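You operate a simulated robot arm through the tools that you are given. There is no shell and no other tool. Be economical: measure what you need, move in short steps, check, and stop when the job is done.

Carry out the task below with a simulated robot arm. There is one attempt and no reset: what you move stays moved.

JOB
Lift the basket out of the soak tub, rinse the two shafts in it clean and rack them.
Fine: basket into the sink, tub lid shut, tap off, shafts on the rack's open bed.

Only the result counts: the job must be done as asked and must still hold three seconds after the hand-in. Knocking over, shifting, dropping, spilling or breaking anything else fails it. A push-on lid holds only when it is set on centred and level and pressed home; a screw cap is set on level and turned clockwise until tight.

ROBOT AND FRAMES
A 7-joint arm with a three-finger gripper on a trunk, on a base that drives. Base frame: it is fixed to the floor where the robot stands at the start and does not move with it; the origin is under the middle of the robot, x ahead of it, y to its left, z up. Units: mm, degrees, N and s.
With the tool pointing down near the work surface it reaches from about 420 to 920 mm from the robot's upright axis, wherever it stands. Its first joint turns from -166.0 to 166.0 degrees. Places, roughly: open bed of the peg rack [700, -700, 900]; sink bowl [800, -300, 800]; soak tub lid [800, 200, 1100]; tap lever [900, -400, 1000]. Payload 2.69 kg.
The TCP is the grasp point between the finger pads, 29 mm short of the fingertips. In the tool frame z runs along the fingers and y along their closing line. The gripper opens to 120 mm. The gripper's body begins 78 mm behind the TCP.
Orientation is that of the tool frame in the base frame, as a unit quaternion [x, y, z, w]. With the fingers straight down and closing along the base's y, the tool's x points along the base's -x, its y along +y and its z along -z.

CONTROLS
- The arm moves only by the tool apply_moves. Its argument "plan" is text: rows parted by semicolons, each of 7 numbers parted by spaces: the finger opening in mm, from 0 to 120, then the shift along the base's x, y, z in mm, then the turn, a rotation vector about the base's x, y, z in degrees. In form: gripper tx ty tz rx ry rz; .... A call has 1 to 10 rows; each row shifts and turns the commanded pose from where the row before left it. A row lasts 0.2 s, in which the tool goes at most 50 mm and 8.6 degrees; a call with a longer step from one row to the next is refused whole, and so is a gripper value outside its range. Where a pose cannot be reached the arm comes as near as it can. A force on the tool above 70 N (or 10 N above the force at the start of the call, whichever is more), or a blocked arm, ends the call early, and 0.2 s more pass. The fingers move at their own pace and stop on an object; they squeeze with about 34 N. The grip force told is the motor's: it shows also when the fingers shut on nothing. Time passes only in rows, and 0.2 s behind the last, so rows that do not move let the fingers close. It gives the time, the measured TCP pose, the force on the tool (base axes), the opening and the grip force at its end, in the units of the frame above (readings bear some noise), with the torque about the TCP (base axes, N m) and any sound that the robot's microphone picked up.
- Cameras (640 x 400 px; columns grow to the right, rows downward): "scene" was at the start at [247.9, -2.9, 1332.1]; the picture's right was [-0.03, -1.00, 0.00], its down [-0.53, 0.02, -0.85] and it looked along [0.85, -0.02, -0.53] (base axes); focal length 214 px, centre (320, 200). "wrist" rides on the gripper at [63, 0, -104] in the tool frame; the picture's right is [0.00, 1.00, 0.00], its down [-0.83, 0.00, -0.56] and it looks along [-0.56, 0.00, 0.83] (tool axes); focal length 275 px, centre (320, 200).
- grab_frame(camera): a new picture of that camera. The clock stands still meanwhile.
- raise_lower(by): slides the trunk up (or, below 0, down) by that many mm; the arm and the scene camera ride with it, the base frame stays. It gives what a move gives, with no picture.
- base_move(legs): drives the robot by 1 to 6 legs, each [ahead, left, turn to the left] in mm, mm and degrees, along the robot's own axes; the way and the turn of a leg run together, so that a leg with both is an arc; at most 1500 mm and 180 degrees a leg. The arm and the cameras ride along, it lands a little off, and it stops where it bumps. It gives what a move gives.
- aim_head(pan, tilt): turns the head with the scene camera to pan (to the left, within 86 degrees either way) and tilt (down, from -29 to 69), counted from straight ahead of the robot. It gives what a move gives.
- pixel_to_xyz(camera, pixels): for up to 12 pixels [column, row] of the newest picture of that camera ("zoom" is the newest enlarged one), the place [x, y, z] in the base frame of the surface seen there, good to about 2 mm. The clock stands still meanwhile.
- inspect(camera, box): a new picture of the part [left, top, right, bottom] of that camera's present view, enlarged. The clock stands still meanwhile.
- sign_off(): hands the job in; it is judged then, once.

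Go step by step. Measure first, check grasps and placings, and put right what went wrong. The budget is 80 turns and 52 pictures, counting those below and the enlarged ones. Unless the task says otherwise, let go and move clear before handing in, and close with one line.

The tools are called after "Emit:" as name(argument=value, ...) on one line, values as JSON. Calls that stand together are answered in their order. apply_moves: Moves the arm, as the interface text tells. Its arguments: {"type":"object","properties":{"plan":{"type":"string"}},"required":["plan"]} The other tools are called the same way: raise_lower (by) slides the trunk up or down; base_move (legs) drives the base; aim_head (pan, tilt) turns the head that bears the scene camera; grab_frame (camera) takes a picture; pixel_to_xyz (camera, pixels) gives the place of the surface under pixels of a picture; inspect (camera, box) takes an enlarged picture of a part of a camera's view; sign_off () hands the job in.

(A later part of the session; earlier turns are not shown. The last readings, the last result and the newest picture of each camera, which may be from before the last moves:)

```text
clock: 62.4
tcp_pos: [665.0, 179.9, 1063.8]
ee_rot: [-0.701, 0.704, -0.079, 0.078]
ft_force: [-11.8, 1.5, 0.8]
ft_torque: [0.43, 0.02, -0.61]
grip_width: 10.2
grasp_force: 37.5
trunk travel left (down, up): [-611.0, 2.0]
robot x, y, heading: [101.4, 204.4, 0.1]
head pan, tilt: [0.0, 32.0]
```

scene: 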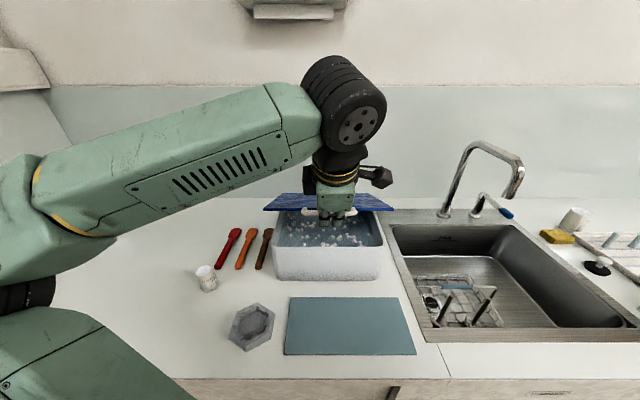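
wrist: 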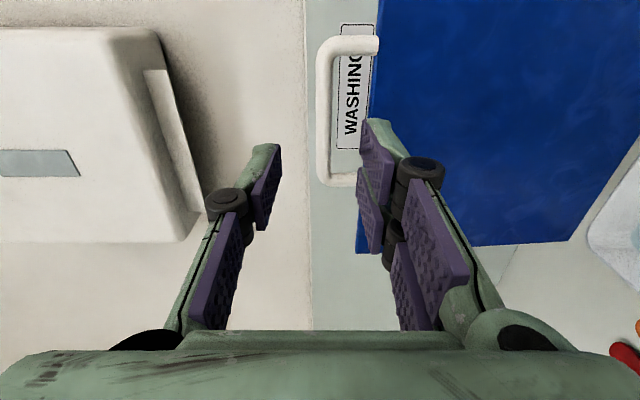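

Emit:
apply_moves(plan="0 -1 0 -12 0 3 0;0 -1 0 -12 0 3 0;0 0 0 -7 0 2 0;0 0 0 -4 0 0 0;0 0 0 -4 0 0 0;0 0 0 0 0 0 0")

Emit:
inspect(camera="scene", box=[240, 150, 420, 290])

```text
clock: 63.8
tcp_pos: [660.8, 179.6, 1024.9]
ee_rot: [-0.704, 0.708, -0.031, 0.03]
ft_force: [-29.8, -2.5, 0.0]
ft_torque: [0.9, -0.22, -0.66]
grip_width: 10.2
grasp_force: 37.1
trunk travel left (down, up): [-611.0, 2.0]
robot x, y, heading: [100.0, 203.8, 0.1]
head pan, tilt: [0.0, 32.0]
```

```text
2.86 times, centred on (330, 220) of scene
```

zoom: 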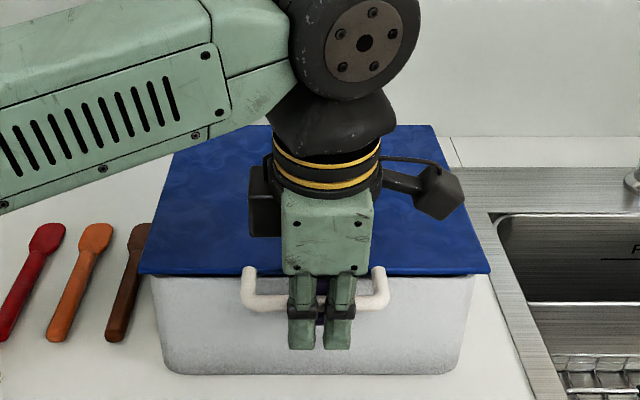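

Nearly shut. Relieving the side load and pressing down in small steps until it resists.

Emit:
apply_moves(plan="0 -4 0 0 0 0 0;0 0 0 -3 0 1 0;0 0 0 -3 0 1 0;0 0 0 -3 0 0 0;0 0 0 -3 0 0 0;0 0 0 0 0 0 0")

Emit:
pixel_to_xyz(camera="zoom", pixels=[[160, 268], [475, 265], [200, 200], [430, 150], [200, 290], [430, 290]])

```text
clock: 65.2
tcp_pos: [659.9, 180.1, 1014.0]
ee_rot: [-0.706, 0.708, -0.021, 0.018]
ft_force: [6.9, -3.1, 28.1]
ft_torque: [-0.15, 0.06, -0.75]
grip_width: 10.3
grasp_force: 37.0
trunk travel left (down, up): [-611.0, 2.0]
robot x, y, heading: [99.2, 203.0, -0.1]
head pan, tilt: [0.0, 32.0]
```

```text
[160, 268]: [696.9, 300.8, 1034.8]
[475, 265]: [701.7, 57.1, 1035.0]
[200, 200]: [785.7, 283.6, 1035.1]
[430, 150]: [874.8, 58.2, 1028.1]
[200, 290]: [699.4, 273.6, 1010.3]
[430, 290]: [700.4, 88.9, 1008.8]
```

The lid now resists with 28 N, so it is seated. Opening modestly (30 mm) and rising off the handle.

Emit:
apply_moves(plan="15 0 0 0 0 0 0;28 0 0 0 0 0 0;28 0 0 0 0 0 0;28 0 0 20 0 0 0;28 0 0 30 0 0 0;28 -5 0 35 0 0 0;28 -10 0 35 0 0 0")

Emit:
inspect(camera="scene", box=[240, 150, 420, 290])

Emit:
pixel_to_xyz(camera="zoom", pixels=[[160, 270], [475, 270], [200, 200], [430, 150], [430, 200], [200, 290], [430, 290]])

```text
clock: 66.8
tcp_pos: [646.1, 178.7, 1133.1]
ee_rot: [-0.706, 0.708, -0.019, 0.017]
ft_force: [0.1, 1.3, -0.3]
ft_torque: [0.02, 0.01, 0.01]
grip_width: 27.7
grasp_force: 0.0
trunk travel left (down, up): [-611.0, 2.0]
robot x, y, heading: [96.0, 201.1, 0.2]
head pan, tilt: [0.0, 32.0]
```

```text
2.86 times, centred on (330, 220) of scene
```

zoom: 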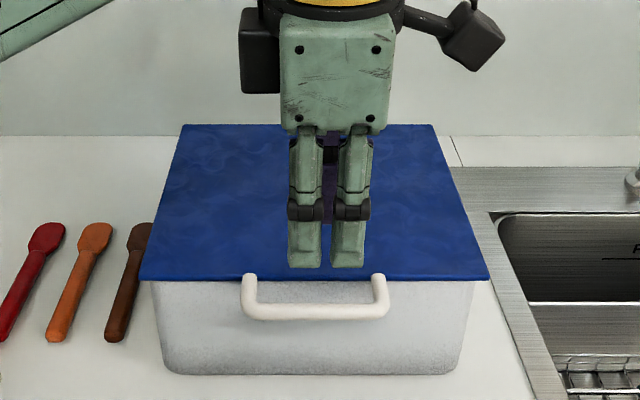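

```text
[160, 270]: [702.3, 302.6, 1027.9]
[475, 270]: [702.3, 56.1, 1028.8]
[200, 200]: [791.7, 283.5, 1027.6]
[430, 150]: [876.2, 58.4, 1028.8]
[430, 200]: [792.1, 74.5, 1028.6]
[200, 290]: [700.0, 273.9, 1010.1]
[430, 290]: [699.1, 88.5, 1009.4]
```

The lid lies flat at z≈1028 all over. Now driving right to work at sink and rack, with the hand pulled back and the wrist returned to closing along y.

Emit:
apply_moves(plan="60 -10 0 0 0 0 -8.5;60 -10 0 0 0 0 -8.5;60 -10 0 0 0 0 -8.5;60 -10 0 0 0 0 -8.5;60 0 0 0 0 0 -8.5;60 0 0 0 0 0 -8.5;60 0 0 0 0 0 -8.5;60 0 0 0 0 0 -8.5;60 0 0 0 0 0 -8.5;60 0 0 0 2 0 -8.5")

Emit:
base_move(legs=[[0, -550, 0]])

Emit:
grab_frame(camera="scene")

```text
refused: row 10 steps farther than a row can; nothing moved
```

```text
clock: 71.5
tcp_pos: [645.2, -375.9, 1131.9]
ee_rot: [-0.704, 0.71, -0.02, 0.018]
ft_force: [-1.0, -0.2, 0.0]
ft_torque: [0.01, 0.01, -0.03]
grip_width: 27.8
grasp_force: 0.0
trunk travel left (down, up): [-611.0, 2.0]
robot x, y, heading: [100.8, -350.1, -0.0]
head pan, tilt: [0.0, 32.0]
```

```text
22 pictures are left
```

scene: 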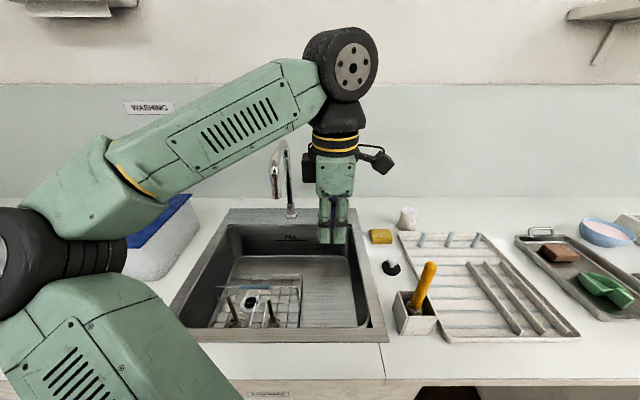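

The drive went fine; the rack is now in view at right (490,285). Measuring it, the caddy, and the elbow position.

Emit:
inspect(camera="scene", box=[370, 200, 600, 360])

Emit:
pixel_to_xyz(camera="zoom", pixels=[[170, 210], [230, 240], [300, 290], [130, 165], [280, 200], [150, 115], [290, 115], [300, 180], [400, 180], [220, 380], [400, 290], [340, 290]])

Emit:
pixel_to_xyz(camera="scene", pixels=[[20, 250], [100, 250], [300, 150], [235, 320], [270, 318], [262, 290], [275, 170]])

```text
2.50 times, centred on (485, 280) of scene
```

zoom: 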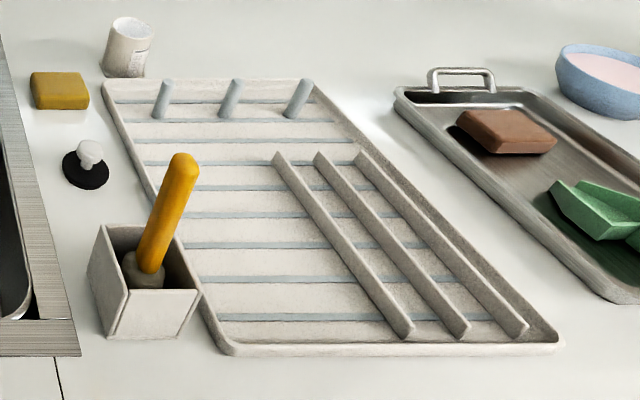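

```text
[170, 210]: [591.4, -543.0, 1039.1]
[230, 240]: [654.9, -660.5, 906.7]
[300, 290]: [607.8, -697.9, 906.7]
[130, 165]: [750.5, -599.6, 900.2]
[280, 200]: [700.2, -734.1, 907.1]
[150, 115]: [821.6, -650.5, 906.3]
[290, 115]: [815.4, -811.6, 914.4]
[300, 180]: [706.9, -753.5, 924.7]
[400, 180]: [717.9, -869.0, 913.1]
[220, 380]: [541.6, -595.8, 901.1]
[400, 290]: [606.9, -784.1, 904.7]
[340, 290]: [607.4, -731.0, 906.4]
```

```text
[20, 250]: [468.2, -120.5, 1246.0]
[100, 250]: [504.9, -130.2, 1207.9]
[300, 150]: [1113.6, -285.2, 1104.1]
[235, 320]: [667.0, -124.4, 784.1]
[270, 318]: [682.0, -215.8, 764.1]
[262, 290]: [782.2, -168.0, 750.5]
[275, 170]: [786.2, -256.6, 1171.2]
```

Open bed spans roughly x 570–790, y −620…−745 at z≈906, left of the rails. Now turning the wrist to nominal and looking at the tap lever.

Emit:
apply_moves(plan="60 0 0 0 0 3 -5;60 0 0 0 0 0 -8.5;60 0 0 0 0 0 -8.5;60 0 0 0 0 0 -8.5;60 0 0 0 0 0 -8.5;60 0 0 0 0 0 -8.5;60 0 0 0 0 0 -8.5;60 0 0 0 0 0 -8.5;60 0 0 0 0 0 -8.5;60 0 0 0 0 0 -8.5")

Emit:
apply_moves(plan="60 0 -20 0 0 0 -8.5;60 0 -30 0 0 0 0;60 0 -30 0 0 0 0")

Emit:
grab_frame(camera="wrist")

Emit:
inspect(camera="scene", box=[250, 120, 370, 260])

```text
clock: 73.7
tcp_pos: [645.5, -376.3, 1132.4]
ee_rot: [-0.07, 0.998, -0.001, -0.001]
ft_force: [0.9, -0.3, 1.0]
ft_torque: [-0.03, 0.03, -0.02]
grip_width: 60.0
grasp_force: 0.0
trunk travel left (down, up): [-611.0, 2.0]
robot x, y, heading: [94.3, -356.2, -0.0]
head pan, tilt: [0.0, 32.0]
```

```text
clock: 74.5
tcp_pos: [644.9, -456.8, 1133.2]
ee_rot: [0.003, 1.0, 0.001, -0.002]
ft_force: [-0.2, 0.4, -0.6]
ft_torque: [-0.01, 0.0, -0.03]
grip_width: 60.0
grasp_force: 0.1
trunk travel left (down, up): [-611.0, 2.0]
robot x, y, heading: [99.8, -354.2, -0.3]
head pan, tilt: [0.0, 32.0]
```

```text
20 pictures are left
```

wrist: 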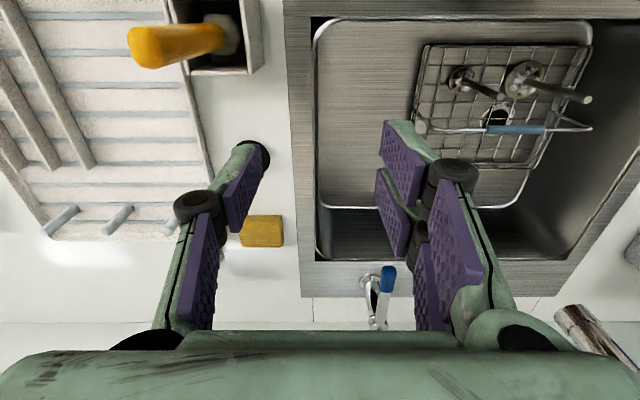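

```text
2.86 times, centred on (310, 190) of scene
```

zoom: 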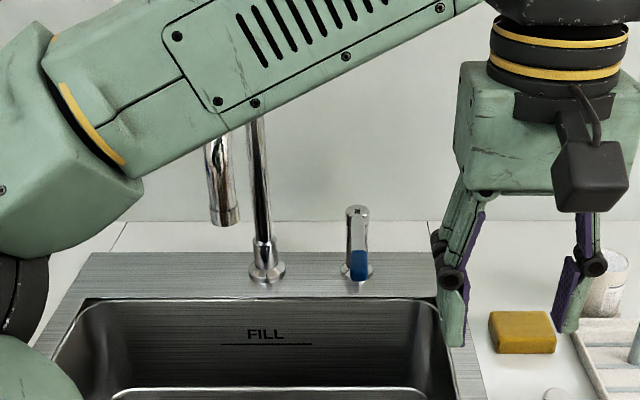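

The lever points straight forward from a post at (965,−361), blue tip at (864,−360,995). A closer look at it.

Emit:
inspect(camera="wrist", box=[330, 240, 450, 330])

Emit:
inspect(camera="wrist", box=[400, 30, 610, 160])

```text
4.44 times, centred on (390, 285) of wrist
```

zoom: 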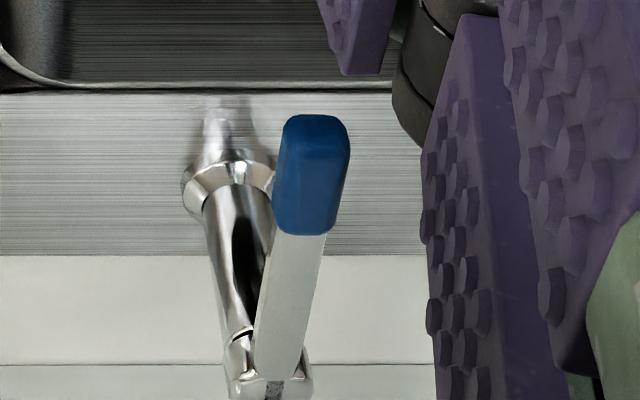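

```text
3.05 times, centred on (505, 95) of wrist
```

zoom: 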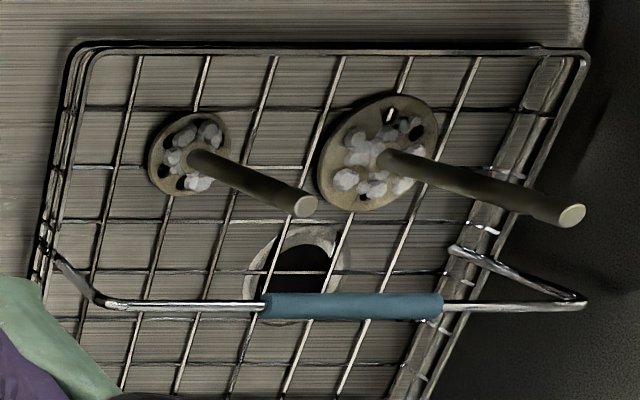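

Discs carry foam. The lever's flat strip sits in a clevis on the post. I'll grip its blue tip from above, so I can test lifting or swinging.

Emit:
apply_moves(plan="50 30 15 -10 0 0 0;50 30 15 -10 0 0 0;50 35 15 -10 0 0 0;50 35 15 0 0 0 0;50 35 15 0 0 0 0;50 35 12 0 0 0 0;50 22 10 0 0 0 0;50 0 0 -10 0 0 0")

Emit:
grab_frame(camera="wrist")

Emit:
pixel_to_xyz(camera="wrist", pixels=[[320, 150], [320, 180], [320, 200], [320, 220], [320, 240]])

```text
clock: 76.3
tcp_pos: [868.3, -358.7, 1092.8]
ee_rot: [0.004, 1.0, 0.001, -0.003]
ft_force: [0.3, -0.6, -0.7]
ft_torque: [-0.01, -0.01, 0.02]
grip_width: 50.3
grasp_force: 0.0
trunk travel left (down, up): [-611.0, 2.0]
robot x, y, heading: [99.5, -354.2, -0.3]
head pan, tilt: [0.0, 32.0]
```

```text
16 pictures are left
```

wrist: 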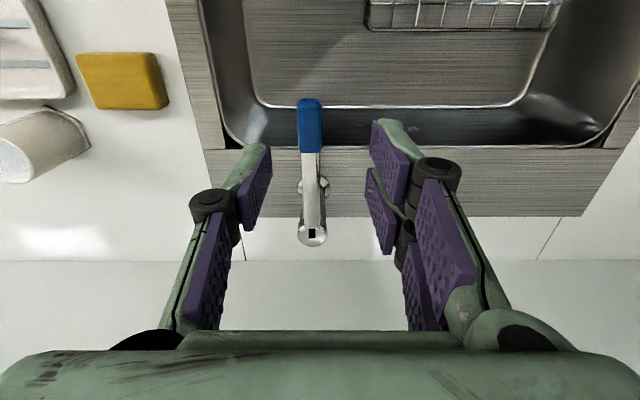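

```text
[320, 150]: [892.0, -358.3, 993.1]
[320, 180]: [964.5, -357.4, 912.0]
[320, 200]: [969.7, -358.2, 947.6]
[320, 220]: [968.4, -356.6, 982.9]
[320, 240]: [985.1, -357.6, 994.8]
```

The lever lies between the fingers (column ~310, y≈−362). Lowering 100 mm, closing on the blue tip.

Emit:
apply_moves(plan="50 3 -3 -25 0 0 0;50 0 0 -30 0 0 0;50 0 0 -30 0 0 0;50 0 0 -15 0 0 0;0 0 0 0 0 0 0;0 0 0 0 0 0 0;0 0 0 0 0 0 0;0 0 0 0 0 0 0")

Emit:
apply_moves(plan="0 0 0 3 0 0 0;0 0 0 3 0 0 0;0 0 0 3 0 0 0;0 0 0 0 0 0 0")

```text
clock: 78.1
tcp_pos: [863.6, -367.4, 1007.1]
ee_rot: [0.006, 1.0, 0.003, 0.009]
ft_force: [-1.3, 1.7, 4.7]
ft_torque: [0.07, -0.25, 0.49]
grip_width: 15.6
grasp_force: 34.3
trunk travel left (down, up): [-611.0, 2.0]
robot x, y, heading: [99.8, -356.1, -0.2]
head pan, tilt: [0.0, 32.0]
```

```text
clock: 79.1
tcp_pos: [862.4, -367.3, 1006.5]
ee_rot: [0.006, 1.0, 0.002, 0.001]
ft_force: [14.4, -7.8, -21.1]
ft_torque: [-0.21, -0.41, 0.62]
grip_width: 15.7
grasp_force: 41.0
trunk travel left (down, up): [-611.0, 2.0]
robot x, y, heading: [101.6, -350.6, -0.4]
head pan, tilt: [0.0, 32.0]
```

Lifting 9 mm only built up −21 N, so it doesn't lift. Undoing that and trying a sideways swing toward −y (on an arc about the post).

Emit:
apply_moves(plan="0 0 0 -6 0 0 0;0 0 -5 0 0 0 0;0 0 -5 0 0 0 0;0 0 -5 0 0 0 0;0 0 0 0 0 0 0")

```text
clock: 80.3
tcp_pos: [863.7, -374.5, 1004.1]
ee_rot: [0.001, 1.0, 0.001, 0.005]
ft_force: [-16.1, 12.4, 15.0]
ft_torque: [0.36, 0.56, 1.5]
grip_width: 16.9
grasp_force: 42.9
trunk travel left (down, up): [-611.0, 2.0]
robot x, y, heading: [98.9, -350.2, -0.2]
head pan, tilt: [0.0, 32.0]
```

Emit:
apply_moves(plan="0 0 -6 0 0 0 5;0 0 -8 0 0 0 5;0 1 -8 0 0 0 5;0 0 0 0 0 0 0")

Emit:
inspect(camera="scene", box=[230, 100, 390, 300])

```text
clock: 81.3
tcp_pos: [870.3, -397.6, 997.3]
ee_rot: [-0.129, 0.992, -0.001, -0.001]
ft_force: [0.3, 10.4, 24.4]
ft_torque: [0.23, 0.11, 1.21]
grip_width: 15.3
grasp_force: 41.5
trunk travel left (down, up): [-611.0, 2.0]
robot x, y, heading: [95.9, -353.6, -0.4]
head pan, tilt: [0.0, 32.0]
```

```text
2.00 times, centred on (310, 200) of scene
```

zoom: 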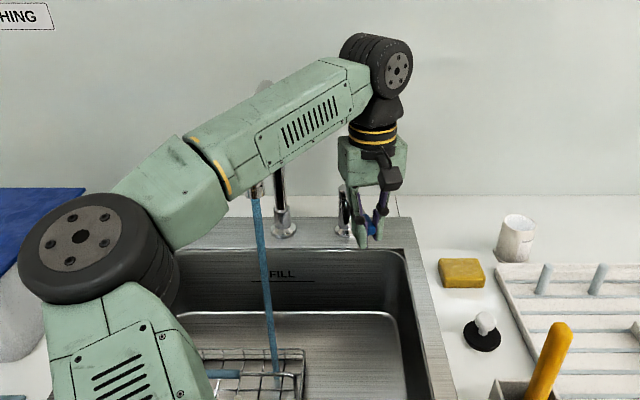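

Water is running (blue stream at 265,280 in the zoom): the lever swings to −y to open. Releasing it and rising.

Emit:
apply_moves(plan="20 0 0 0 0 0 0;50 0 0 0 0 0 0;50 0 0 0 0 0 0;50 0 0 25 0 0 0;50 0 0 35 0 0 0;50 -20 0 40 0 0 -5;50 -35 0 10 0 0 -5;50 -40 0 0 0 0 -4.8;50 -40 0 0 0 0 0")

Emit:
grab_frame(camera="scene")

Emit:
pixel_to_xyz(camera="scene", pixels=[[276, 185], [278, 175], [275, 240], [275, 270], [368, 292], [362, 284], [303, 202]])

```text
clock: 83.3
tcp_pos: [735.9, -397.4, 1104.6]
ee_rot: [0.001, 1.0, 0.0, -0.002]
ft_force: [0.4, -0.1, 0.4]
ft_torque: [0.0, 0.02, -0.04]
grip_width: 50.2
grasp_force: 0.0
trunk travel left (down, up): [-611.0, 2.0]
robot x, y, heading: [100.2, -352.7, -0.1]
head pan, tilt: [0.0, 32.0]
```

```text
14 pictures are left
```

scene: 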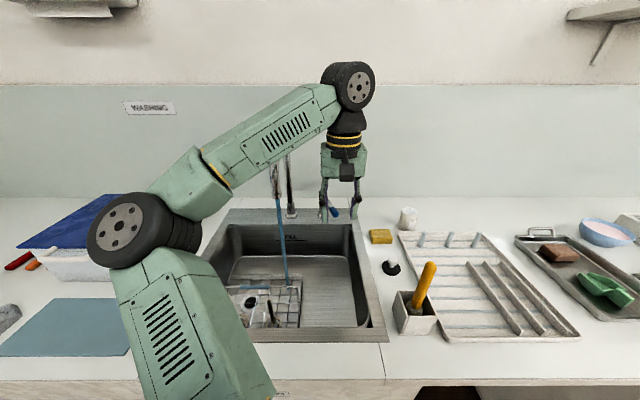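

```text
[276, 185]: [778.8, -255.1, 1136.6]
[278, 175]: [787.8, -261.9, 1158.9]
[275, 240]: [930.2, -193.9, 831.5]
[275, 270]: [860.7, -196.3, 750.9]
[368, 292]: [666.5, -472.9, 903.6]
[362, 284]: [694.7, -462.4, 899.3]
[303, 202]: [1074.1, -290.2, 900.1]
```

The tap runs. Moving above the right shaft (expected near (670,−228), top z≈874).

Emit:
apply_moves(plan="40 -30 15 0 0 0 0;40 -36 30 -10 0 0 0;40 0 40 -20 0 0 0;40 0 40 -30 0 0 0;40 0 40 -40 0 0 0;40 0 4 -30 0 0 0;40 0 0 0 0 0 0")

Emit:
grab_frame(camera="wrist")

Emit:
pixel_to_xyz(camera="wrist", pixels=[[320, 100], [320, 120], [320, 140], [315, 160], [320, 180], [320, 200], [310, 120], [330, 140]])

```text
refused: row 5 steps farther than a row can; nothing moved
```

```text
13 pictures are left
```

wrist: 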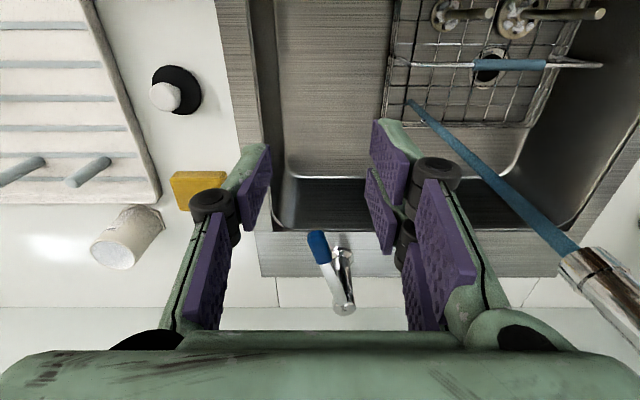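

```text
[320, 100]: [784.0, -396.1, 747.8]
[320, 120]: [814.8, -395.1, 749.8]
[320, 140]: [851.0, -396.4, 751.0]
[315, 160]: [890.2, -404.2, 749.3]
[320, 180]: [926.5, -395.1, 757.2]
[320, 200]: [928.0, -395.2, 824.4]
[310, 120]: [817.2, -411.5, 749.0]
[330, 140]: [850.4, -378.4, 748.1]
```

The picture shows the shaft tops at (490,13) and (600,13) and the stream landing at (412,103). Measuring these, then moving with shorter steps.

Emit:
pixel_to_xyz(camera="wrist", pixels=[[488, 14], [475, 16], [440, 12], [600, 13], [560, 14], [515, 20], [412, 103], [440, 128], [500, 182], [550, 228], [575, 262], [510, 64]])

Emit:
apply_moves(plan="40 -30 15 0 0 0 0;40 -36 25 -10 0 0 0;40 0 35 -20 0 0 0;40 0 35 -30 0 0 0;40 0 35 -30 0 0 0;40 0 22 -30 0 0 0;40 0 2 -15 0 0 0")

Emit:
grab_frame(camera="wrist")

```text
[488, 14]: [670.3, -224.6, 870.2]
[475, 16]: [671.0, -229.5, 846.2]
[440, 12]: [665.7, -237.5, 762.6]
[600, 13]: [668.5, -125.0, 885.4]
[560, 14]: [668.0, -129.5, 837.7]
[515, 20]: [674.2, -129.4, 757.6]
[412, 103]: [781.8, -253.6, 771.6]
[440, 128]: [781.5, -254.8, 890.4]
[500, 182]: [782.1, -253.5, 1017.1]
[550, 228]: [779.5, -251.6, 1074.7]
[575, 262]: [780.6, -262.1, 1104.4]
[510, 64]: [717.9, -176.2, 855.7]
```

```text
clock: 84.9
tcp_pos: [670.8, -230.0, 970.0]
ee_rot: [0.002, 1.0, 0.0, -0.002]
ft_force: [0.0, -0.5, 0.9]
ft_torque: [0.0, 0.02, 0.02]
grip_width: 40.2
grasp_force: 0.1
trunk travel left (down, up): [-611.0, 2.0]
robot x, y, heading: [100.0, -351.0, -0.2]
head pan, tilt: [0.0, 32.0]
```

```text
12 pictures are left
```

wrist: 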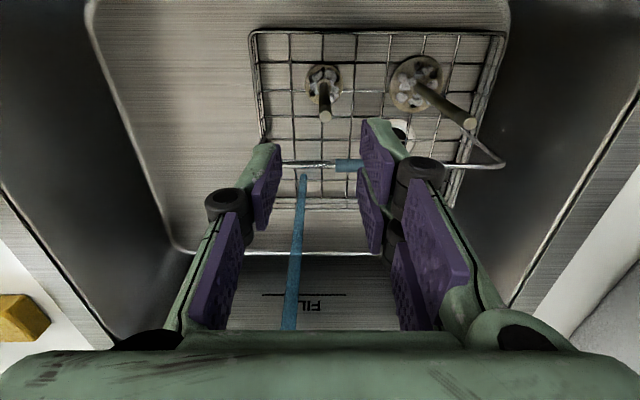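

Shaft top (325,115) sits centred between the fingers. Lowering to z≈853 and gripping.

Emit:
apply_moves(plan="40 0 1 -25 0 0 0;40 0 1 -30 0 0 0;40 0 0 -30 0 0 0;40 0 0 -22 0 0 0;40 0 0 -10 0 0 0;0 0 0 0 0 0 0;0 0 0 0 0 0 0;0 0 0 0 0 0 0")

Emit:
apply_moves(plan="0 0 0 5 0 0 0;0 -3 0 15 0 0 0;0 -5 0 25 0 0 0;0 -5 0 25 0 0 0;0 -5 0 25 0 0 0;0 -5 0 25 0 0 0;0 0 0 0 0 0 0")

```text
clock: 86.7
tcp_pos: [669.7, -227.6, 852.2]
ee_rot: [0.001, 1.0, 0.0, -0.002]
ft_force: [0.4, 0.4, -1.9]
ft_torque: [-0.01, 0.01, 0.0]
grip_width: 6.7
grasp_force: 23.2
trunk travel left (down, up): [-611.0, 2.0]
robot x, y, heading: [94.8, -355.4, -0.4]
head pan, tilt: [0.0, 32.0]
```

```text
clock: 88.3
tcp_pos: [647.4, -227.5, 974.6]
ee_rot: [0.002, 1.0, 0.0, -0.001]
ft_force: [-0.1, -0.2, -0.3]
ft_torque: [0.02, -0.01, 0.02]
grip_width: 5.9
grasp_force: 33.5
trunk travel left (down, up): [-611.0, 2.0]
robot x, y, heading: [102.3, -351.2, 0.1]
head pan, tilt: [0.0, 32.0]
```

Shaft S2 is held (5.9 mm). Pitching the tool 45° so the disc points forward into the stream at (783,−255).

Emit:
apply_moves(plan="0 5 -5 0 0 -8.5 0;0 10 -5 0 0 -8.5 0;0 10 -5 0 0 -8.5 0;0 10 -5 0 0 -8.5 0;0 10 -5 0 0 -8.5 0;0 10 -2 -5 0 -2.5 0;0 10 0 -5 0 0 0;0 4 0 0 0 0 0;0 0 0 0 0 0 0")

Emit:
grab_frame(camera="wrist")

```text
clock: 90.3
tcp_pos: [731.1, -247.7, 971.6]
ee_rot: [0.001, 0.924, 0.001, 0.381]
ft_force: [-0.4, 0.0, -0.5]
ft_torque: [-0.02, 0.06, 0.0]
grip_width: 5.9
grasp_force: 33.8
out of reach, approached as far as the arm can: row 5, 6
trunk travel left (down, up): [-611.0, 2.0]
robot x, y, heading: [99.5, -353.7, -0.2]
head pan, tilt: [0.0, 32.0]
```

```text
11 pictures are left
```

wrist: 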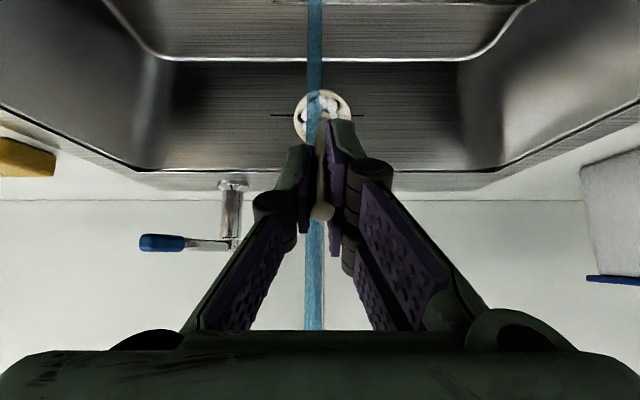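

The stream hits the disc at its left part; foam remains on its right (330,105). Sweeping the disc through the stream.

Emit:
apply_moves(plan="0 0 -6 0 0 0 0;0 -4 -5 0 0 0 0;0 -6 -5 0 0 0 0;0 -6 0 0 0 0 0;0 -6 0 0 0 0 0;0 0 6 0 0 0 0;0 0 6 0 0 0 0;0 8 0 0 0 0 0;0 8 0 0 0 0 0;0 6 -4 0 0 0 0")

Emit:
apply_moves(plan="0 8 0 0 0 0 0;0 8 -2 0 0 0 0;0 8 -2 0 0 0 0;0 8 0 0 0 0 0;0 -8 -2 0 0 0 0;0 -8 -4 0 0 0 0;0 -8 -4 0 0 0 0;0 -8 2 0 0 0 0;0 -8 4 0 0 0 0;0 0 4 0 0 0 0")

Emit:
inspect(camera="wrist", box=[260, 60, 390, 160])

```text
clock: 92.5
tcp_pos: [744.4, -249.7, 977.3]
ee_rot: [0.001, 0.924, 0.001, 0.381]
ft_force: [-1.4, 1.1, -0.2]
ft_torque: [-0.01, 0.06, 0.03]
grip_width: 6.0
grasp_force: 34.0
out of reach, approached as far as the arm can: row 3, 4, 5
trunk travel left (down, up): [-611.0, 2.0]
robot x, y, heading: [100.6, -354.7, -0.3]
head pan, tilt: [0.0, 32.0]
```

```text
clock: 94.7
tcp_pos: [735.2, -254.9, 976.1]
ee_rot: [0.001, 0.925, 0.001, 0.381]
ft_force: [-0.4, -0.9, -0.7]
ft_torque: [0.01, 0.05, -0.02]
grip_width: 6.0
grasp_force: 34.5
trunk travel left (down, up): [-611.0, 2.0]
robot x, y, heading: [98.6, -354.0, -0.4]
head pan, tilt: [0.0, 32.0]
```

```text
4.00 times, centred on (325, 110) of wrist
```

zoom: 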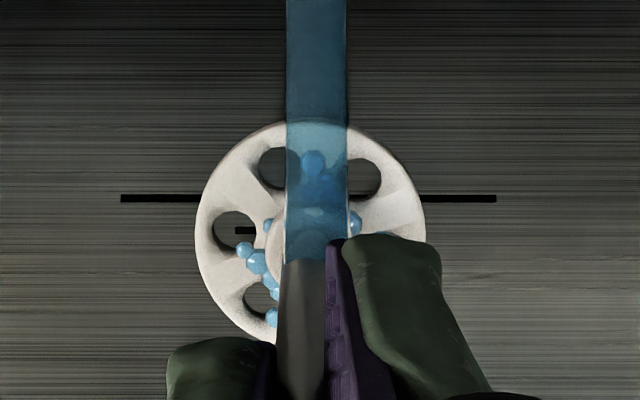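

The disc is clean: white, only clear droplets remain. Backing out of the stream, uprighting the shaft and carrying it toward the rack.

Emit:
apply_moves(plan="0 -15 0 10 0 0 0;0 -15 0 15 0 8.5 0;0 -10 0 20 0 8.5 0;0 -5 -10 20 0 8.5 0;0 0 -20 15 0 8.5 0;0 0 -30 10 0 8.5 0;0 0 -40 5 0 2.3 0;0 0 -45 0 0 0 0;0 0 -45 0 0 0 0;0 0 -45 0 0 0 0")

Emit:
apply_moves(plan="0 0 -40 0 0 0 0;0 0 -40 0 0 0 0;0 0 -40 0 0 0 0;0 0 -35 0 0 0 0;0 0 -20 0 0 0 0;0 0 0 0 0 0 0")

Emit:
grab_frame(camera="wrist")

```text
clock: 96.9
tcp_pos: [690.1, -490.7, 1071.5]
ee_rot: [0.001, 1.0, 0.001, 0.0]
ft_force: [1.1, 0.3, -0.2]
ft_torque: [0.0, -0.01, -0.01]
grip_width: 5.9
grasp_force: 33.7
trunk travel left (down, up): [-611.0, 2.0]
robot x, y, heading: [97.2, -352.9, -0.5]
head pan, tilt: [0.0, 32.0]
```

```text
clock: 98.3
tcp_pos: [690.0, -663.6, 1072.5]
ee_rot: [0.002, 1.0, 0.0, 0.0]
ft_force: [-0.4, 0.2, -1.4]
ft_torque: [-0.01, -0.01, 0.02]
grip_width: 6.0
grasp_force: 34.0
trunk travel left (down, up): [-611.0, 2.0]
robot x, y, heading: [99.1, -356.0, -0.3]
head pan, tilt: [0.0, 32.0]
```

```text
9 pictures are left
```

wrist: 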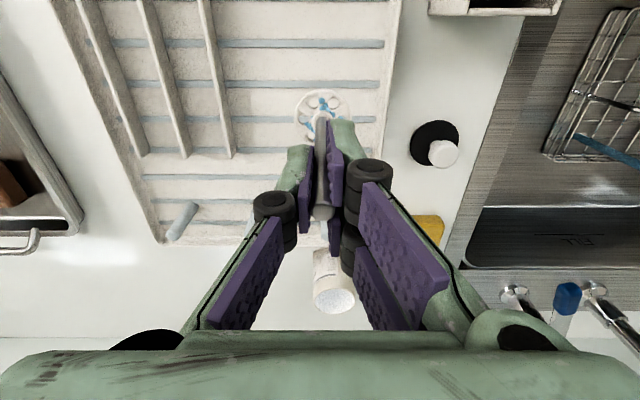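

Emit:
pixel_to_xyz(camera="wrist", pixels=[[225, 100], [240, 100], [375, 100], [388, 100], [230, 140], [370, 140], [270, 118], [270, 130], [270, 82], [270, 65], [320, 105], [250, 45]])

```text
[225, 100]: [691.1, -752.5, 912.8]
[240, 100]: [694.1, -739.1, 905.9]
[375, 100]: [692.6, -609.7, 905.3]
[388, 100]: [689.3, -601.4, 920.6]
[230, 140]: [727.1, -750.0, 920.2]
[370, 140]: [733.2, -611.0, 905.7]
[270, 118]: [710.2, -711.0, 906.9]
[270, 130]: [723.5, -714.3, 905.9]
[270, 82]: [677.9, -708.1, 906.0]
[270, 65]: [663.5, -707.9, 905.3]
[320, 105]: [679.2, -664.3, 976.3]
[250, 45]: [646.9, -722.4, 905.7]
```

Open bed is flat (z≈906) for y −607…−747. Placing this shaft at about (735,−695).

Emit:
apply_moves(plan="0 20 -15 0 0 0 0;0 25 -16 0 0 0 0;0 0 0 -20 0 0 0;0 0 0 -20 0 0 0;0 0 0 -15 0 0 0;0 0 0 -5 0 0 0;0 0 0 -3 0 0 0;0 0 0 0 0 0 0")

```text
clock: 100.1
tcp_pos: [736.2, -695.4, 1008.9]
ee_rot: [0.002, 1.0, 0.0, 0.0]
ft_force: [-0.1, -0.5, -0.5]
ft_torque: [0.01, 0.01, -0.02]
grip_width: 6.0
grasp_force: 34.0
trunk travel left (down, up): [-611.0, 2.0]
robot x, y, heading: [104.8, -352.7, 0.1]
head pan, tilt: [0.0, 32.0]
```

Emit:
apply_moves(plan="0 0 0 -2 0 0 0;0 0 0 -2 0 0 0;0 0 0 -2 0 0 0;0 0 0 -1 0 0 0;0 0 0 0 0 0 0")

Emit:
inspect(camera="wrist", box=[240, 60, 400, 180])

```text
clock: 101.3
tcp_pos: [733.6, -695.4, 1003.9]
ee_rot: [0.001, 1.0, -0.001, 0.002]
ft_force: [3.0, -2.0, 23.5]
ft_torque: [-0.34, -0.04, 0.02]
grip_width: 5.9
grasp_force: 33.7
trunk travel left (down, up): [-611.0, 2.0]
robot x, y, heading: [99.2, -357.7, -0.3]
head pan, tilt: [0.0, 32.0]
```

```text
3.33 times, centred on (320, 120) of wrist
```

zoom: 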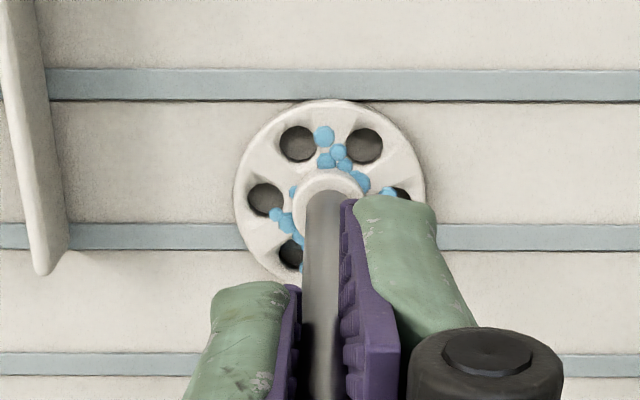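

Contact (23 N), disc flat on the bed, clean with water drops. Releasing gently and rising.

Emit:
apply_moves(plan="6 0 0 3 0 0 0;20 0 0 0 0 0 0;40 0 0 0 0 0 0;40 0 0 0 0 0 0;40 0 0 20 0 0 0;40 0 0 35 0 0 0;40 0 0 40 0 0 0;40 -30 20 0 0 0 0;40 -30 35 0 0 0 0;40 0 40 0 0 0 0")

Emit:
grab_frame(camera="wrist")

Emit:
apply_moves(plan="40 0 45 0 0 0 0;40 0 45 0 0 0 0;40 0 45 0 0 0 0;40 0 45 0 0 0 0;40 0 45 0 0 0 0;40 0 45 0 0 0 0;40 0 45 0 0 0 0;40 0 45 -10 0 0 0;40 0 45 -20 0 0 0;40 0 40 -20 0 0 0")

```text
clock: 103.5
tcp_pos: [674.7, -599.8, 1099.3]
ee_rot: [0.002, 1.0, 0.0, -0.001]
ft_force: [-0.3, 0.9, 0.0]
ft_torque: [0.0, -0.02, 0.03]
grip_width: 39.8
grasp_force: 0.0
trunk travel left (down, up): [-611.0, 2.0]
robot x, y, heading: [99.5, -353.1, -0.4]
head pan, tilt: [0.0, 32.0]
```

```text
7 pictures are left
```

wrist: 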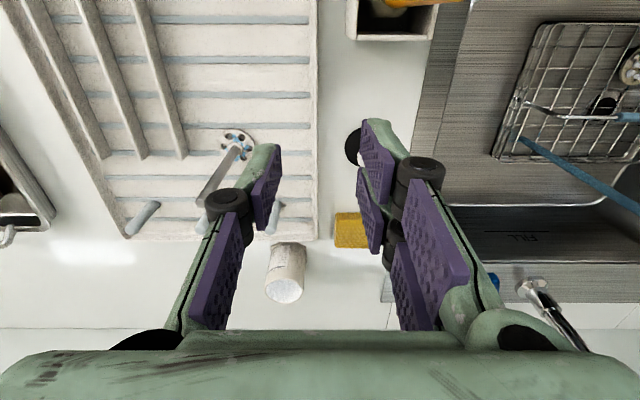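

```text
clock: 105.7
tcp_pos: [676.2, -154.6, 1050.0]
ee_rot: [0.001, 1.0, 0.0, 0.0]
ft_force: [0.7, -0.2, -0.3]
ft_torque: [-0.01, 0.04, -0.02]
grip_width: 40.0
grasp_force: 0.0
trunk travel left (down, up): [-611.0, 2.0]
robot x, y, heading: [99.8, -355.6, -0.1]
head pan, tilt: [0.0, 32.0]
```

S2 stands on the bed. S1's top was measured at (668,−126,885); moving over it, lowering to z≈866 and gripping.

Emit:
apply_moves(plan="40 -5 15 -25 0 0 0;40 -3 13 -30 0 0 0;40 0 0 -30 0 0 0;40 0 0 -20 0 0 0;40 0 0 0 0 0 0")

Emit:
inspect(camera="wrist", box=[220, 20, 420, 180])

Emit:
pixel_to_xyz(camera="zoom", pixels=[[320, 290], [320, 270], [330, 240], [310, 300]])

```text
clock: 106.9
tcp_pos: [668.2, -125.7, 944.6]
ee_rot: [0.002, 1.0, 0.0, 0.0]
ft_force: [-0.1, -0.1, 0.5]
ft_torque: [-0.01, -0.01, 0.0]
grip_width: 40.0
grasp_force: 0.1
trunk travel left (down, up): [-611.0, 2.0]
robot x, y, heading: [101.1, -353.3, -0.4]
head pan, tilt: [0.0, 32.0]
```

```text
2.50 times, centred on (320, 100) of wrist
```

zoom: 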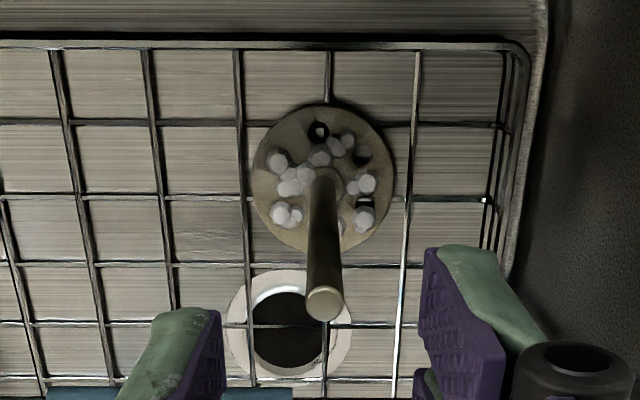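

```text
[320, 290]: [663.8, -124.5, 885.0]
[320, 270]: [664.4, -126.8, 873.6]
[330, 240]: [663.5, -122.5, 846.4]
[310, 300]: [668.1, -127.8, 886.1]
```

Aligned. Lowering and gripping S1.

Emit:
apply_moves(plan="40 0 0 -30 0 0 0;40 0 0 -30 0 0 0;40 0 0 -17 0 0 0;0 0 0 0 0 0 0;0 0 0 0 0 0 0;0 0 0 0 0 0 0")

Emit:
apply_moves(plan="0 0 0 5 0 0 0;0 -3 0 15 0 0 0;0 -5 -5 25 0 0 0;0 -5 -20 25 0 0 0;0 -5 -30 25 0 0 0;0 -5 -30 25 0 0 0;0 0 -15 0 0 0 0")

```text
clock: 108.3
tcp_pos: [668.0, -127.1, 867.7]
ee_rot: [0.002, 1.0, 0.0, 0.0]
ft_force: [-0.8, -0.6, 0.7]
ft_torque: [0.02, -0.02, 0.02]
grip_width: 8.3
grasp_force: 23.9
trunk travel left (down, up): [-611.0, 2.0]
robot x, y, heading: [100.3, -354.6, -0.2]
head pan, tilt: [0.0, 32.0]
```

```text
clock: 109.9
tcp_pos: [644.4, -228.1, 988.1]
ee_rot: [0.002, 1.0, 0.001, -0.001]
ft_force: [0.1, -0.5, -0.7]
ft_torque: [0.01, -0.02, 0.0]
grip_width: 7.9
grasp_force: 34.1
trunk travel left (down, up): [-611.0, 2.0]
robot x, y, heading: [97.4, -355.0, -0.2]
head pan, tilt: [0.0, 32.0]
```

S1 held (7.9 mm). Same pitch into the stream, then a wider sweep for its bigger disc.

Emit:
apply_moves(plan="0 10 -5 0 0 -8.5 0;0 12 -5 0 0 -8.5 0;0 12 -5 0 0 -8.5 0;0 12 -5 0 0 -8.5 0;0 12 -5 0 0 -8.5 0;0 10 -2 0 0 -2.5 0;0 6 0 0 0 0 0;0 0 0 0 0 0 0;0 0 -6 0 0 0 0;0 0 -6 0 0 0 0")

Emit:
apply_moves(plan="0 0 -6 0 0 0 0;0 0 6 0 0 0 0;0 0 6 0 0 0 0;0 0 6 0 0 0 0;0 0 6 0 0 0 0;0 0 6 0 0 0 0;0 0 6 0 0 0 0;0 8 0 0 0 0 0;0 8 -6 0 0 0 0;0 0 -6 0 0 0 0")

Emit:
apply_moves(plan="0 0 -6 0 0 0 0;0 0 -6 0 0 0 0;0 0 -6 0 0 0 0;0 8 3 0 0 0 0;0 8 5 0 0 0 0;0 0 4 0 0 0 0;0 8 0 0 0 0 0;0 8 -4 0 0 0 0;0 -8 0 0 0 0 0;0 -8 0 0 0 0 0")

Emit:
inspect(camera="wrist", box=[240, 40, 400, 180])

```text
clock: 112.1
tcp_pos: [719.9, -267.5, 987.4]
ee_rot: [0.001, 0.924, 0.001, 0.381]
ft_force: [0.3, 0.4, -0.4]
ft_torque: [-0.01, 0.05, -0.03]
grip_width: 7.9
grasp_force: 34.3
trunk travel left (down, up): [-611.0, 2.0]
robot x, y, heading: [97.4, -354.4, -0.3]
head pan, tilt: [0.0, 32.0]
```

```text
clock: 114.3
tcp_pos: [737.5, -246.5, 988.8]
ee_rot: [0.001, 0.924, 0.001, 0.383]
ft_force: [-0.1, -1.1, -0.9]
ft_torque: [0.02, 0.04, -0.04]
grip_width: 8.0
grasp_force: 34.4
out of reach, approached as far as the arm can: row 1
trunk travel left (down, up): [-611.0, 2.0]
robot x, y, heading: [100.3, -356.1, -0.4]
head pan, tilt: [0.0, 32.0]
```

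```text
clock: 116.5
tcp_pos: [754.1, -258.1, 991.2]
ee_rot: [0.001, 0.924, 0.0, 0.383]
ft_force: [0.4, 0.3, -1.1]
ft_torque: [0.03, 0.06, -0.02]
grip_width: 8.1
grasp_force: 34.4
trunk travel left (down, up): [-611.0, 2.0]
robot x, y, heading: [100.3, -354.2, -0.6]
head pan, tilt: [0.0, 32.0]
```

```text
2.86 times, centred on (320, 110) of wrist
```

zoom: 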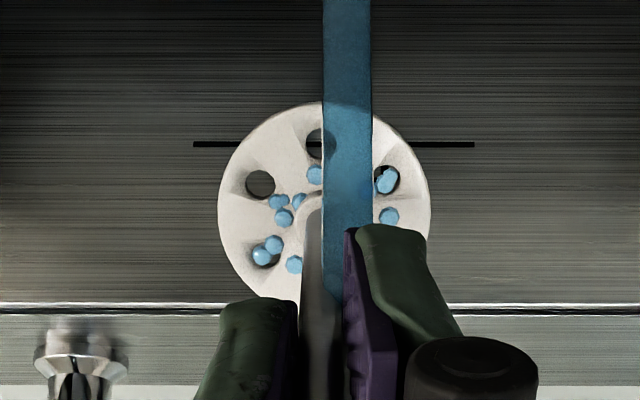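

Both sides show a clean white disc with only droplets. Uprighting S1 and carrying it to the rack.

Emit:
apply_moves(plan="0 -20 0 10 0 0 0;0 -20 0 15 0 8.5 0;0 -15 0 20 0 8.5 0;0 -9 -10 20 0 8.5 0;0 0 -20 20 0 8.5 0;0 0 -30 15 0 8.5 0;0 0 -40 0 0 2.5 0;0 0 -45 0 0 0 0;0 0 -45 0 0 0 0;0 0 -45 0 0 0 0")

Emit:
apply_moves(plan="0 0 -45 0 0 0 0;0 0 -40 0 0 0 0;0 0 -40 0 0 0 0;0 -10 -35 0 0 0 0;0 -14 -22 0 0 0 0;0 0 0 -20 0 0 0;0 0 0 -20 0 0 0;0 0 0 0 0 0 0")

```text
clock: 118.7
tcp_pos: [689.9, -493.6, 1090.1]
ee_rot: [0.001, 1.0, -0.001, -0.001]
ft_force: [-0.1, -0.7, -0.4]
ft_torque: [0.01, 0.0, -0.05]
grip_width: 7.9
grasp_force: 33.5
trunk travel left (down, up): [-611.0, 2.0]
robot x, y, heading: [97.6, -355.4, -0.2]
head pan, tilt: [0.0, 32.0]
```

```text
clock: 120.5
tcp_pos: [666.4, -673.5, 1048.9]
ee_rot: [0.001, 1.0, 0.0, -0.001]
ft_force: [0.2, 0.2, -0.9]
ft_torque: [0.03, 0.02, 0.02]
grip_width: 7.8
grasp_force: 33.7
trunk travel left (down, up): [-611.0, 2.0]
robot x, y, heading: [98.2, -353.7, -0.2]
head pan, tilt: [0.0, 32.0]
```

Emit:
apply_moves(plan="0 0 0 -12 0 0 0;0 0 0 -8 0 0 0;0 0 0 -4 0 0 0;0 0 0 -2 0 0 0;0 0 0 -2 0 0 0;0 0 0 -2 0 0 0;0 0 0 0 0 0 0")

```text
clock: 122.1
tcp_pos: [666.9, -674.3, 1019.6]
ee_rot: [0.001, 1.0, 0.0, 0.001]
ft_force: [1.0, 1.1, 5.6]
ft_torque: [-0.12, -0.11, 0.0]
grip_width: 7.9
grasp_force: 34.1
trunk travel left (down, up): [-611.0, 2.0]
robot x, y, heading: [101.1, -354.3, -0.5]
head pan, tilt: [0.0, 32.0]
```

Contact at z=1019.6 as expected. Releasing, rising, and viewing the result.

Emit:
apply_moves(plan="8 0 0 0 0 0 0;20 0 0 0 0 0 0;40 0 0 0 0 0 0;40 0 0 0 0 0 0;40 0 0 25 0 0 0;40 0 0 35 0 0 0;40 0 0 40 0 0 0;40 5 30 0 0 0 0;40 5 40 0 0 0 0;40 10 40 0 0 0 0")

Emit:
grab_frame(camera="wrist")

```text
clock: 124.3
tcp_pos: [686.6, -563.7, 1121.4]
ee_rot: [0.001, 1.0, 0.0, -0.002]
ft_force: [0.7, 0.1, -0.1]
ft_torque: [0.01, -0.03, 0.03]
grip_width: 40.0
grasp_force: 0.0
trunk travel left (down, up): [-611.0, 2.0]
robot x, y, heading: [99.1, -353.4, -0.3]
head pan, tilt: [0.0, 32.0]
```

```text
4 pictures are left
```

wrist: 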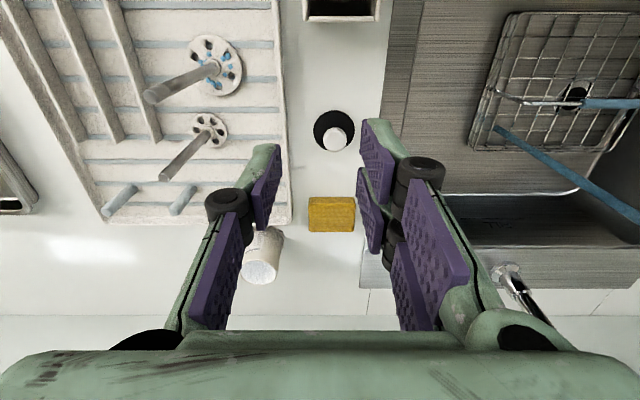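

Both shafts stand clean on the open bed. Now back to the lever, with its tip near (870,−398), to close it.

Emit:
apply_moves(plan="50 30 30 0 0 0 0;50 30 30 0 0 0 5;50 30 30 0 0 0 5;50 30 30 0 0 0 5;50 30 25 0 0 0 0;50 30 21 -10 0 0 0;50 3 0 0 0 0 0")

Emit:
grab_frame(camera="wrist")

Emit:
pixel_to_xyz(camera="wrist", pixels=[[310, 110], [310, 130], [315, 150], [320, 170], [320, 190], [320, 210]])

```text
clock: 125.9
tcp_pos: [868.5, -397.1, 1110.0]
ee_rot: [-0.128, 0.992, 0.0, 0.0]
ft_force: [0.5, 0.4, 0.6]
ft_torque: [-0.01, -0.02, -0.07]
grip_width: 50.0
grasp_force: 0.0
trunk travel left (down, up): [-611.0, 2.0]
robot x, y, heading: [97.9, -357.3, -0.3]
head pan, tilt: [0.0, 32.0]
```

```text
3 pictures are left
```

wrist: 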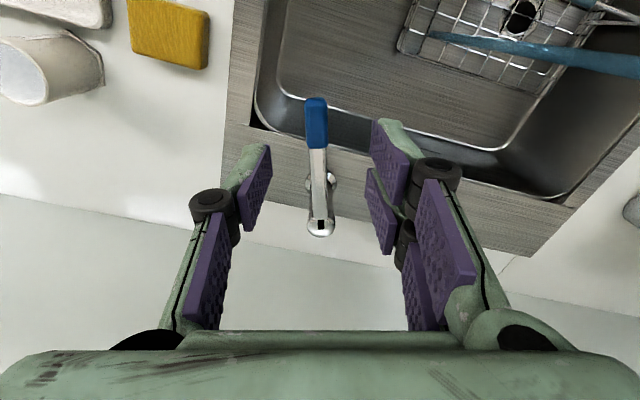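

```text
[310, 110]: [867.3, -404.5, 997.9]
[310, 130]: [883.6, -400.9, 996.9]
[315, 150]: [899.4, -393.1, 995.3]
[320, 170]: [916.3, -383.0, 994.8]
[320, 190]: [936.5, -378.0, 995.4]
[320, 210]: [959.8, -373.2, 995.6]
```

The lever is between the fingers; blue grip at (875,−401,997). Lowering and gripping it.

Emit:
apply_moves(plan="50 4 -2 -28 0 0 3;50 3 -1 -28 0 0 2;50 0 0 -28 0 0 0;50 0 0 -28 0 0 0;0 0 0 0 0 0 0;0 0 0 0 0 0 0;0 0 0 0 0 0 0;0 0 0 0 0 0 0")

Emit:
apply_moves(plan="0 -2 9 0 0 0 -4;0 -2 10 0 0 0 -5;0 -2 10 0 0 0 -5;0 -1 9 0 0 0 -5;0 0 3 0 0 0 -2;0 0 0 0 0 0 0")

```text
clock: 127.7
tcp_pos: [873.7, -402.5, 998.9]
ee_rot: [-0.171, 0.985, 0.001, 0.0]
ft_force: [2.1, -4.0, -1.2]
ft_torque: [0.01, -0.17, -0.48]
grip_width: 15.5
grasp_force: 33.5
trunk travel left (down, up): [-611.0, 2.0]
robot x, y, heading: [100.5, -355.0, -0.1]
head pan, tilt: [0.0, 32.0]
```

```text
clock: 129.1
tcp_pos: [864.6, -374.1, 1002.3]
ee_rot: [0.019, 1.0, 0.006, 0.003]
ft_force: [13.0, 11.2, -17.1]
ft_torque: [0.22, 0.3, 1.26]
grip_width: 18.0
grasp_force: 43.0
trunk travel left (down, up): [-611.0, 2.0]
robot x, y, heading: [99.9, -355.0, -0.3]
head pan, tilt: [0.0, 32.0]
```

Lever is back to y≈−374; nudging further with a small yaw correction and checking the water.

Emit:
apply_moves(plan="0 0 5 0 0 0 3;0 0 6 0 0 0 0;0 0 5 0 0 0 0;0 0 0 0 0 0 0")

Emit:
inspect(camera="scene", box=[230, 100, 390, 300])

```text
clock: 130.1
tcp_pos: [862.4, -366.6, 1003.6]
ee_rot: [0.0, 1.0, 0.005, 0.004]
ft_force: [6.3, -11.0, -16.8]
ft_torque: [-0.27, 0.22, -0.59]
grip_width: 15.0
grasp_force: 41.1
trunk travel left (down, up): [-611.0, 2.0]
robot x, y, heading: [99.5, -353.2, -0.5]
head pan, tilt: [0.0, 32.0]
```

```text
2.00 times, centred on (310, 200) of scene
```

zoom: 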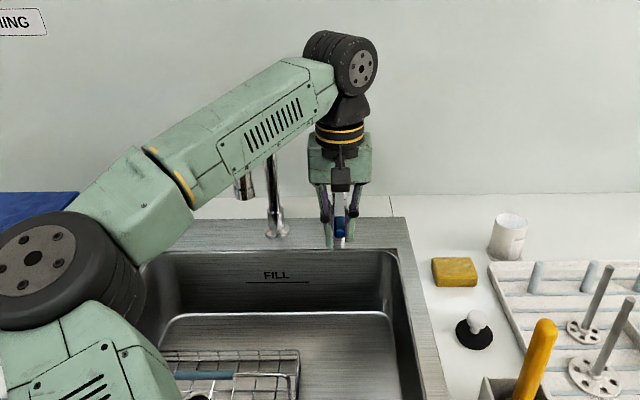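

The stream is gone and the pose (y≈−367) matches the original shut position. A small final push, then release and rise clear.

Emit:
apply_moves(plan="0 0 4 0 0 0 0;0 0 0 0 0 0 0;20 0 0 0 0 0 0;50 0 0 0 0 0 0;50 0 0 0 0 0 0;50 0 0 25 0 0 0;50 0 0 35 0 0 0;50 -20 0 40 0 0 0;50 -40 0 10 0 0 0;50 -40 0 0 0 0 0")

Emit:
apply_moves(plan="50 -40 0 0 0 0 0;50 -40 0 0 0 0 0;50 0 0 0 0 0 0")

Emit:
grab_frame(camera="scene")

Emit:
pixel_to_xyz(camera="scene", pixels=[[60, 235], [100, 205], [250, 290]])

```text
clock: 132.3
tcp_pos: [768.1, -340.3, 1106.7]
ee_rot: [-0.016, 1.0, 0.001, -0.001]
ft_force: [-0.2, 0.1, 0.7]
ft_torque: [0.0, 0.03, -0.05]
grip_width: 49.8
grasp_force: 0.0
trunk travel left (down, up): [-611.0, 2.0]
robot x, y, heading: [102.0, -353.7, -0.1]
head pan, tilt: [0.0, 32.0]
```

```text
clock: 133.1
tcp_pos: [688.7, -339.7, 1106.7]
ee_rot: [-0.017, 1.0, 0.0, 0.0]
ft_force: [0.8, -0.4, -0.4]
ft_torque: [0.01, 0.0, 0.0]
grip_width: 50.0
grasp_force: 0.1
trunk travel left (down, up): [-611.0, 2.0]
robot x, y, heading: [95.5, -353.4, -0.1]
head pan, tilt: [0.0, 32.0]
```

```text
1 pictures are left
```

scene: 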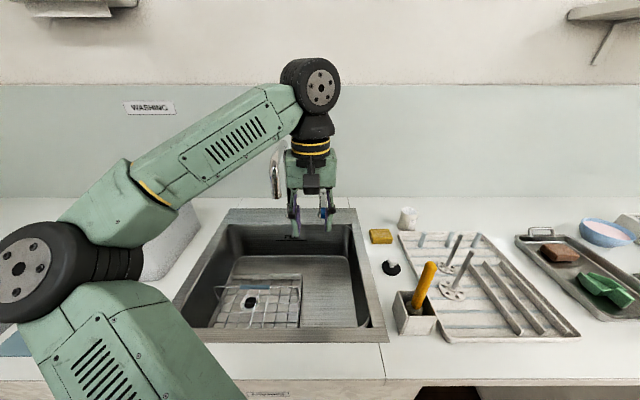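

```text
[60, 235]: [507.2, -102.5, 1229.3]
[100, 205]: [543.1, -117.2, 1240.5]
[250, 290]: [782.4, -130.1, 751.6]
```

No stream below the spout. One check of the lever position, since the hand sprang sideways on release.

Emit:
inspect(camera="scene", box=[250, 140, 370, 290])

Emit:
pixel_to_xyz(camera="scene", pixels=[[323, 212], [321, 213], [326, 213], [324, 205]])

```text
2.67 times, centred on (310, 215) of scene
```

zoom: 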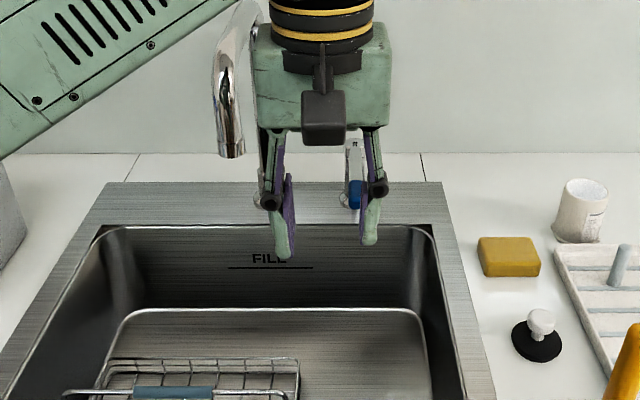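

```text
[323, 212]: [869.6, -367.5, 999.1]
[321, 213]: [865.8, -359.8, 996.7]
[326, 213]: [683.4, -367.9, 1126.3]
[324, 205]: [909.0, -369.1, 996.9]
```

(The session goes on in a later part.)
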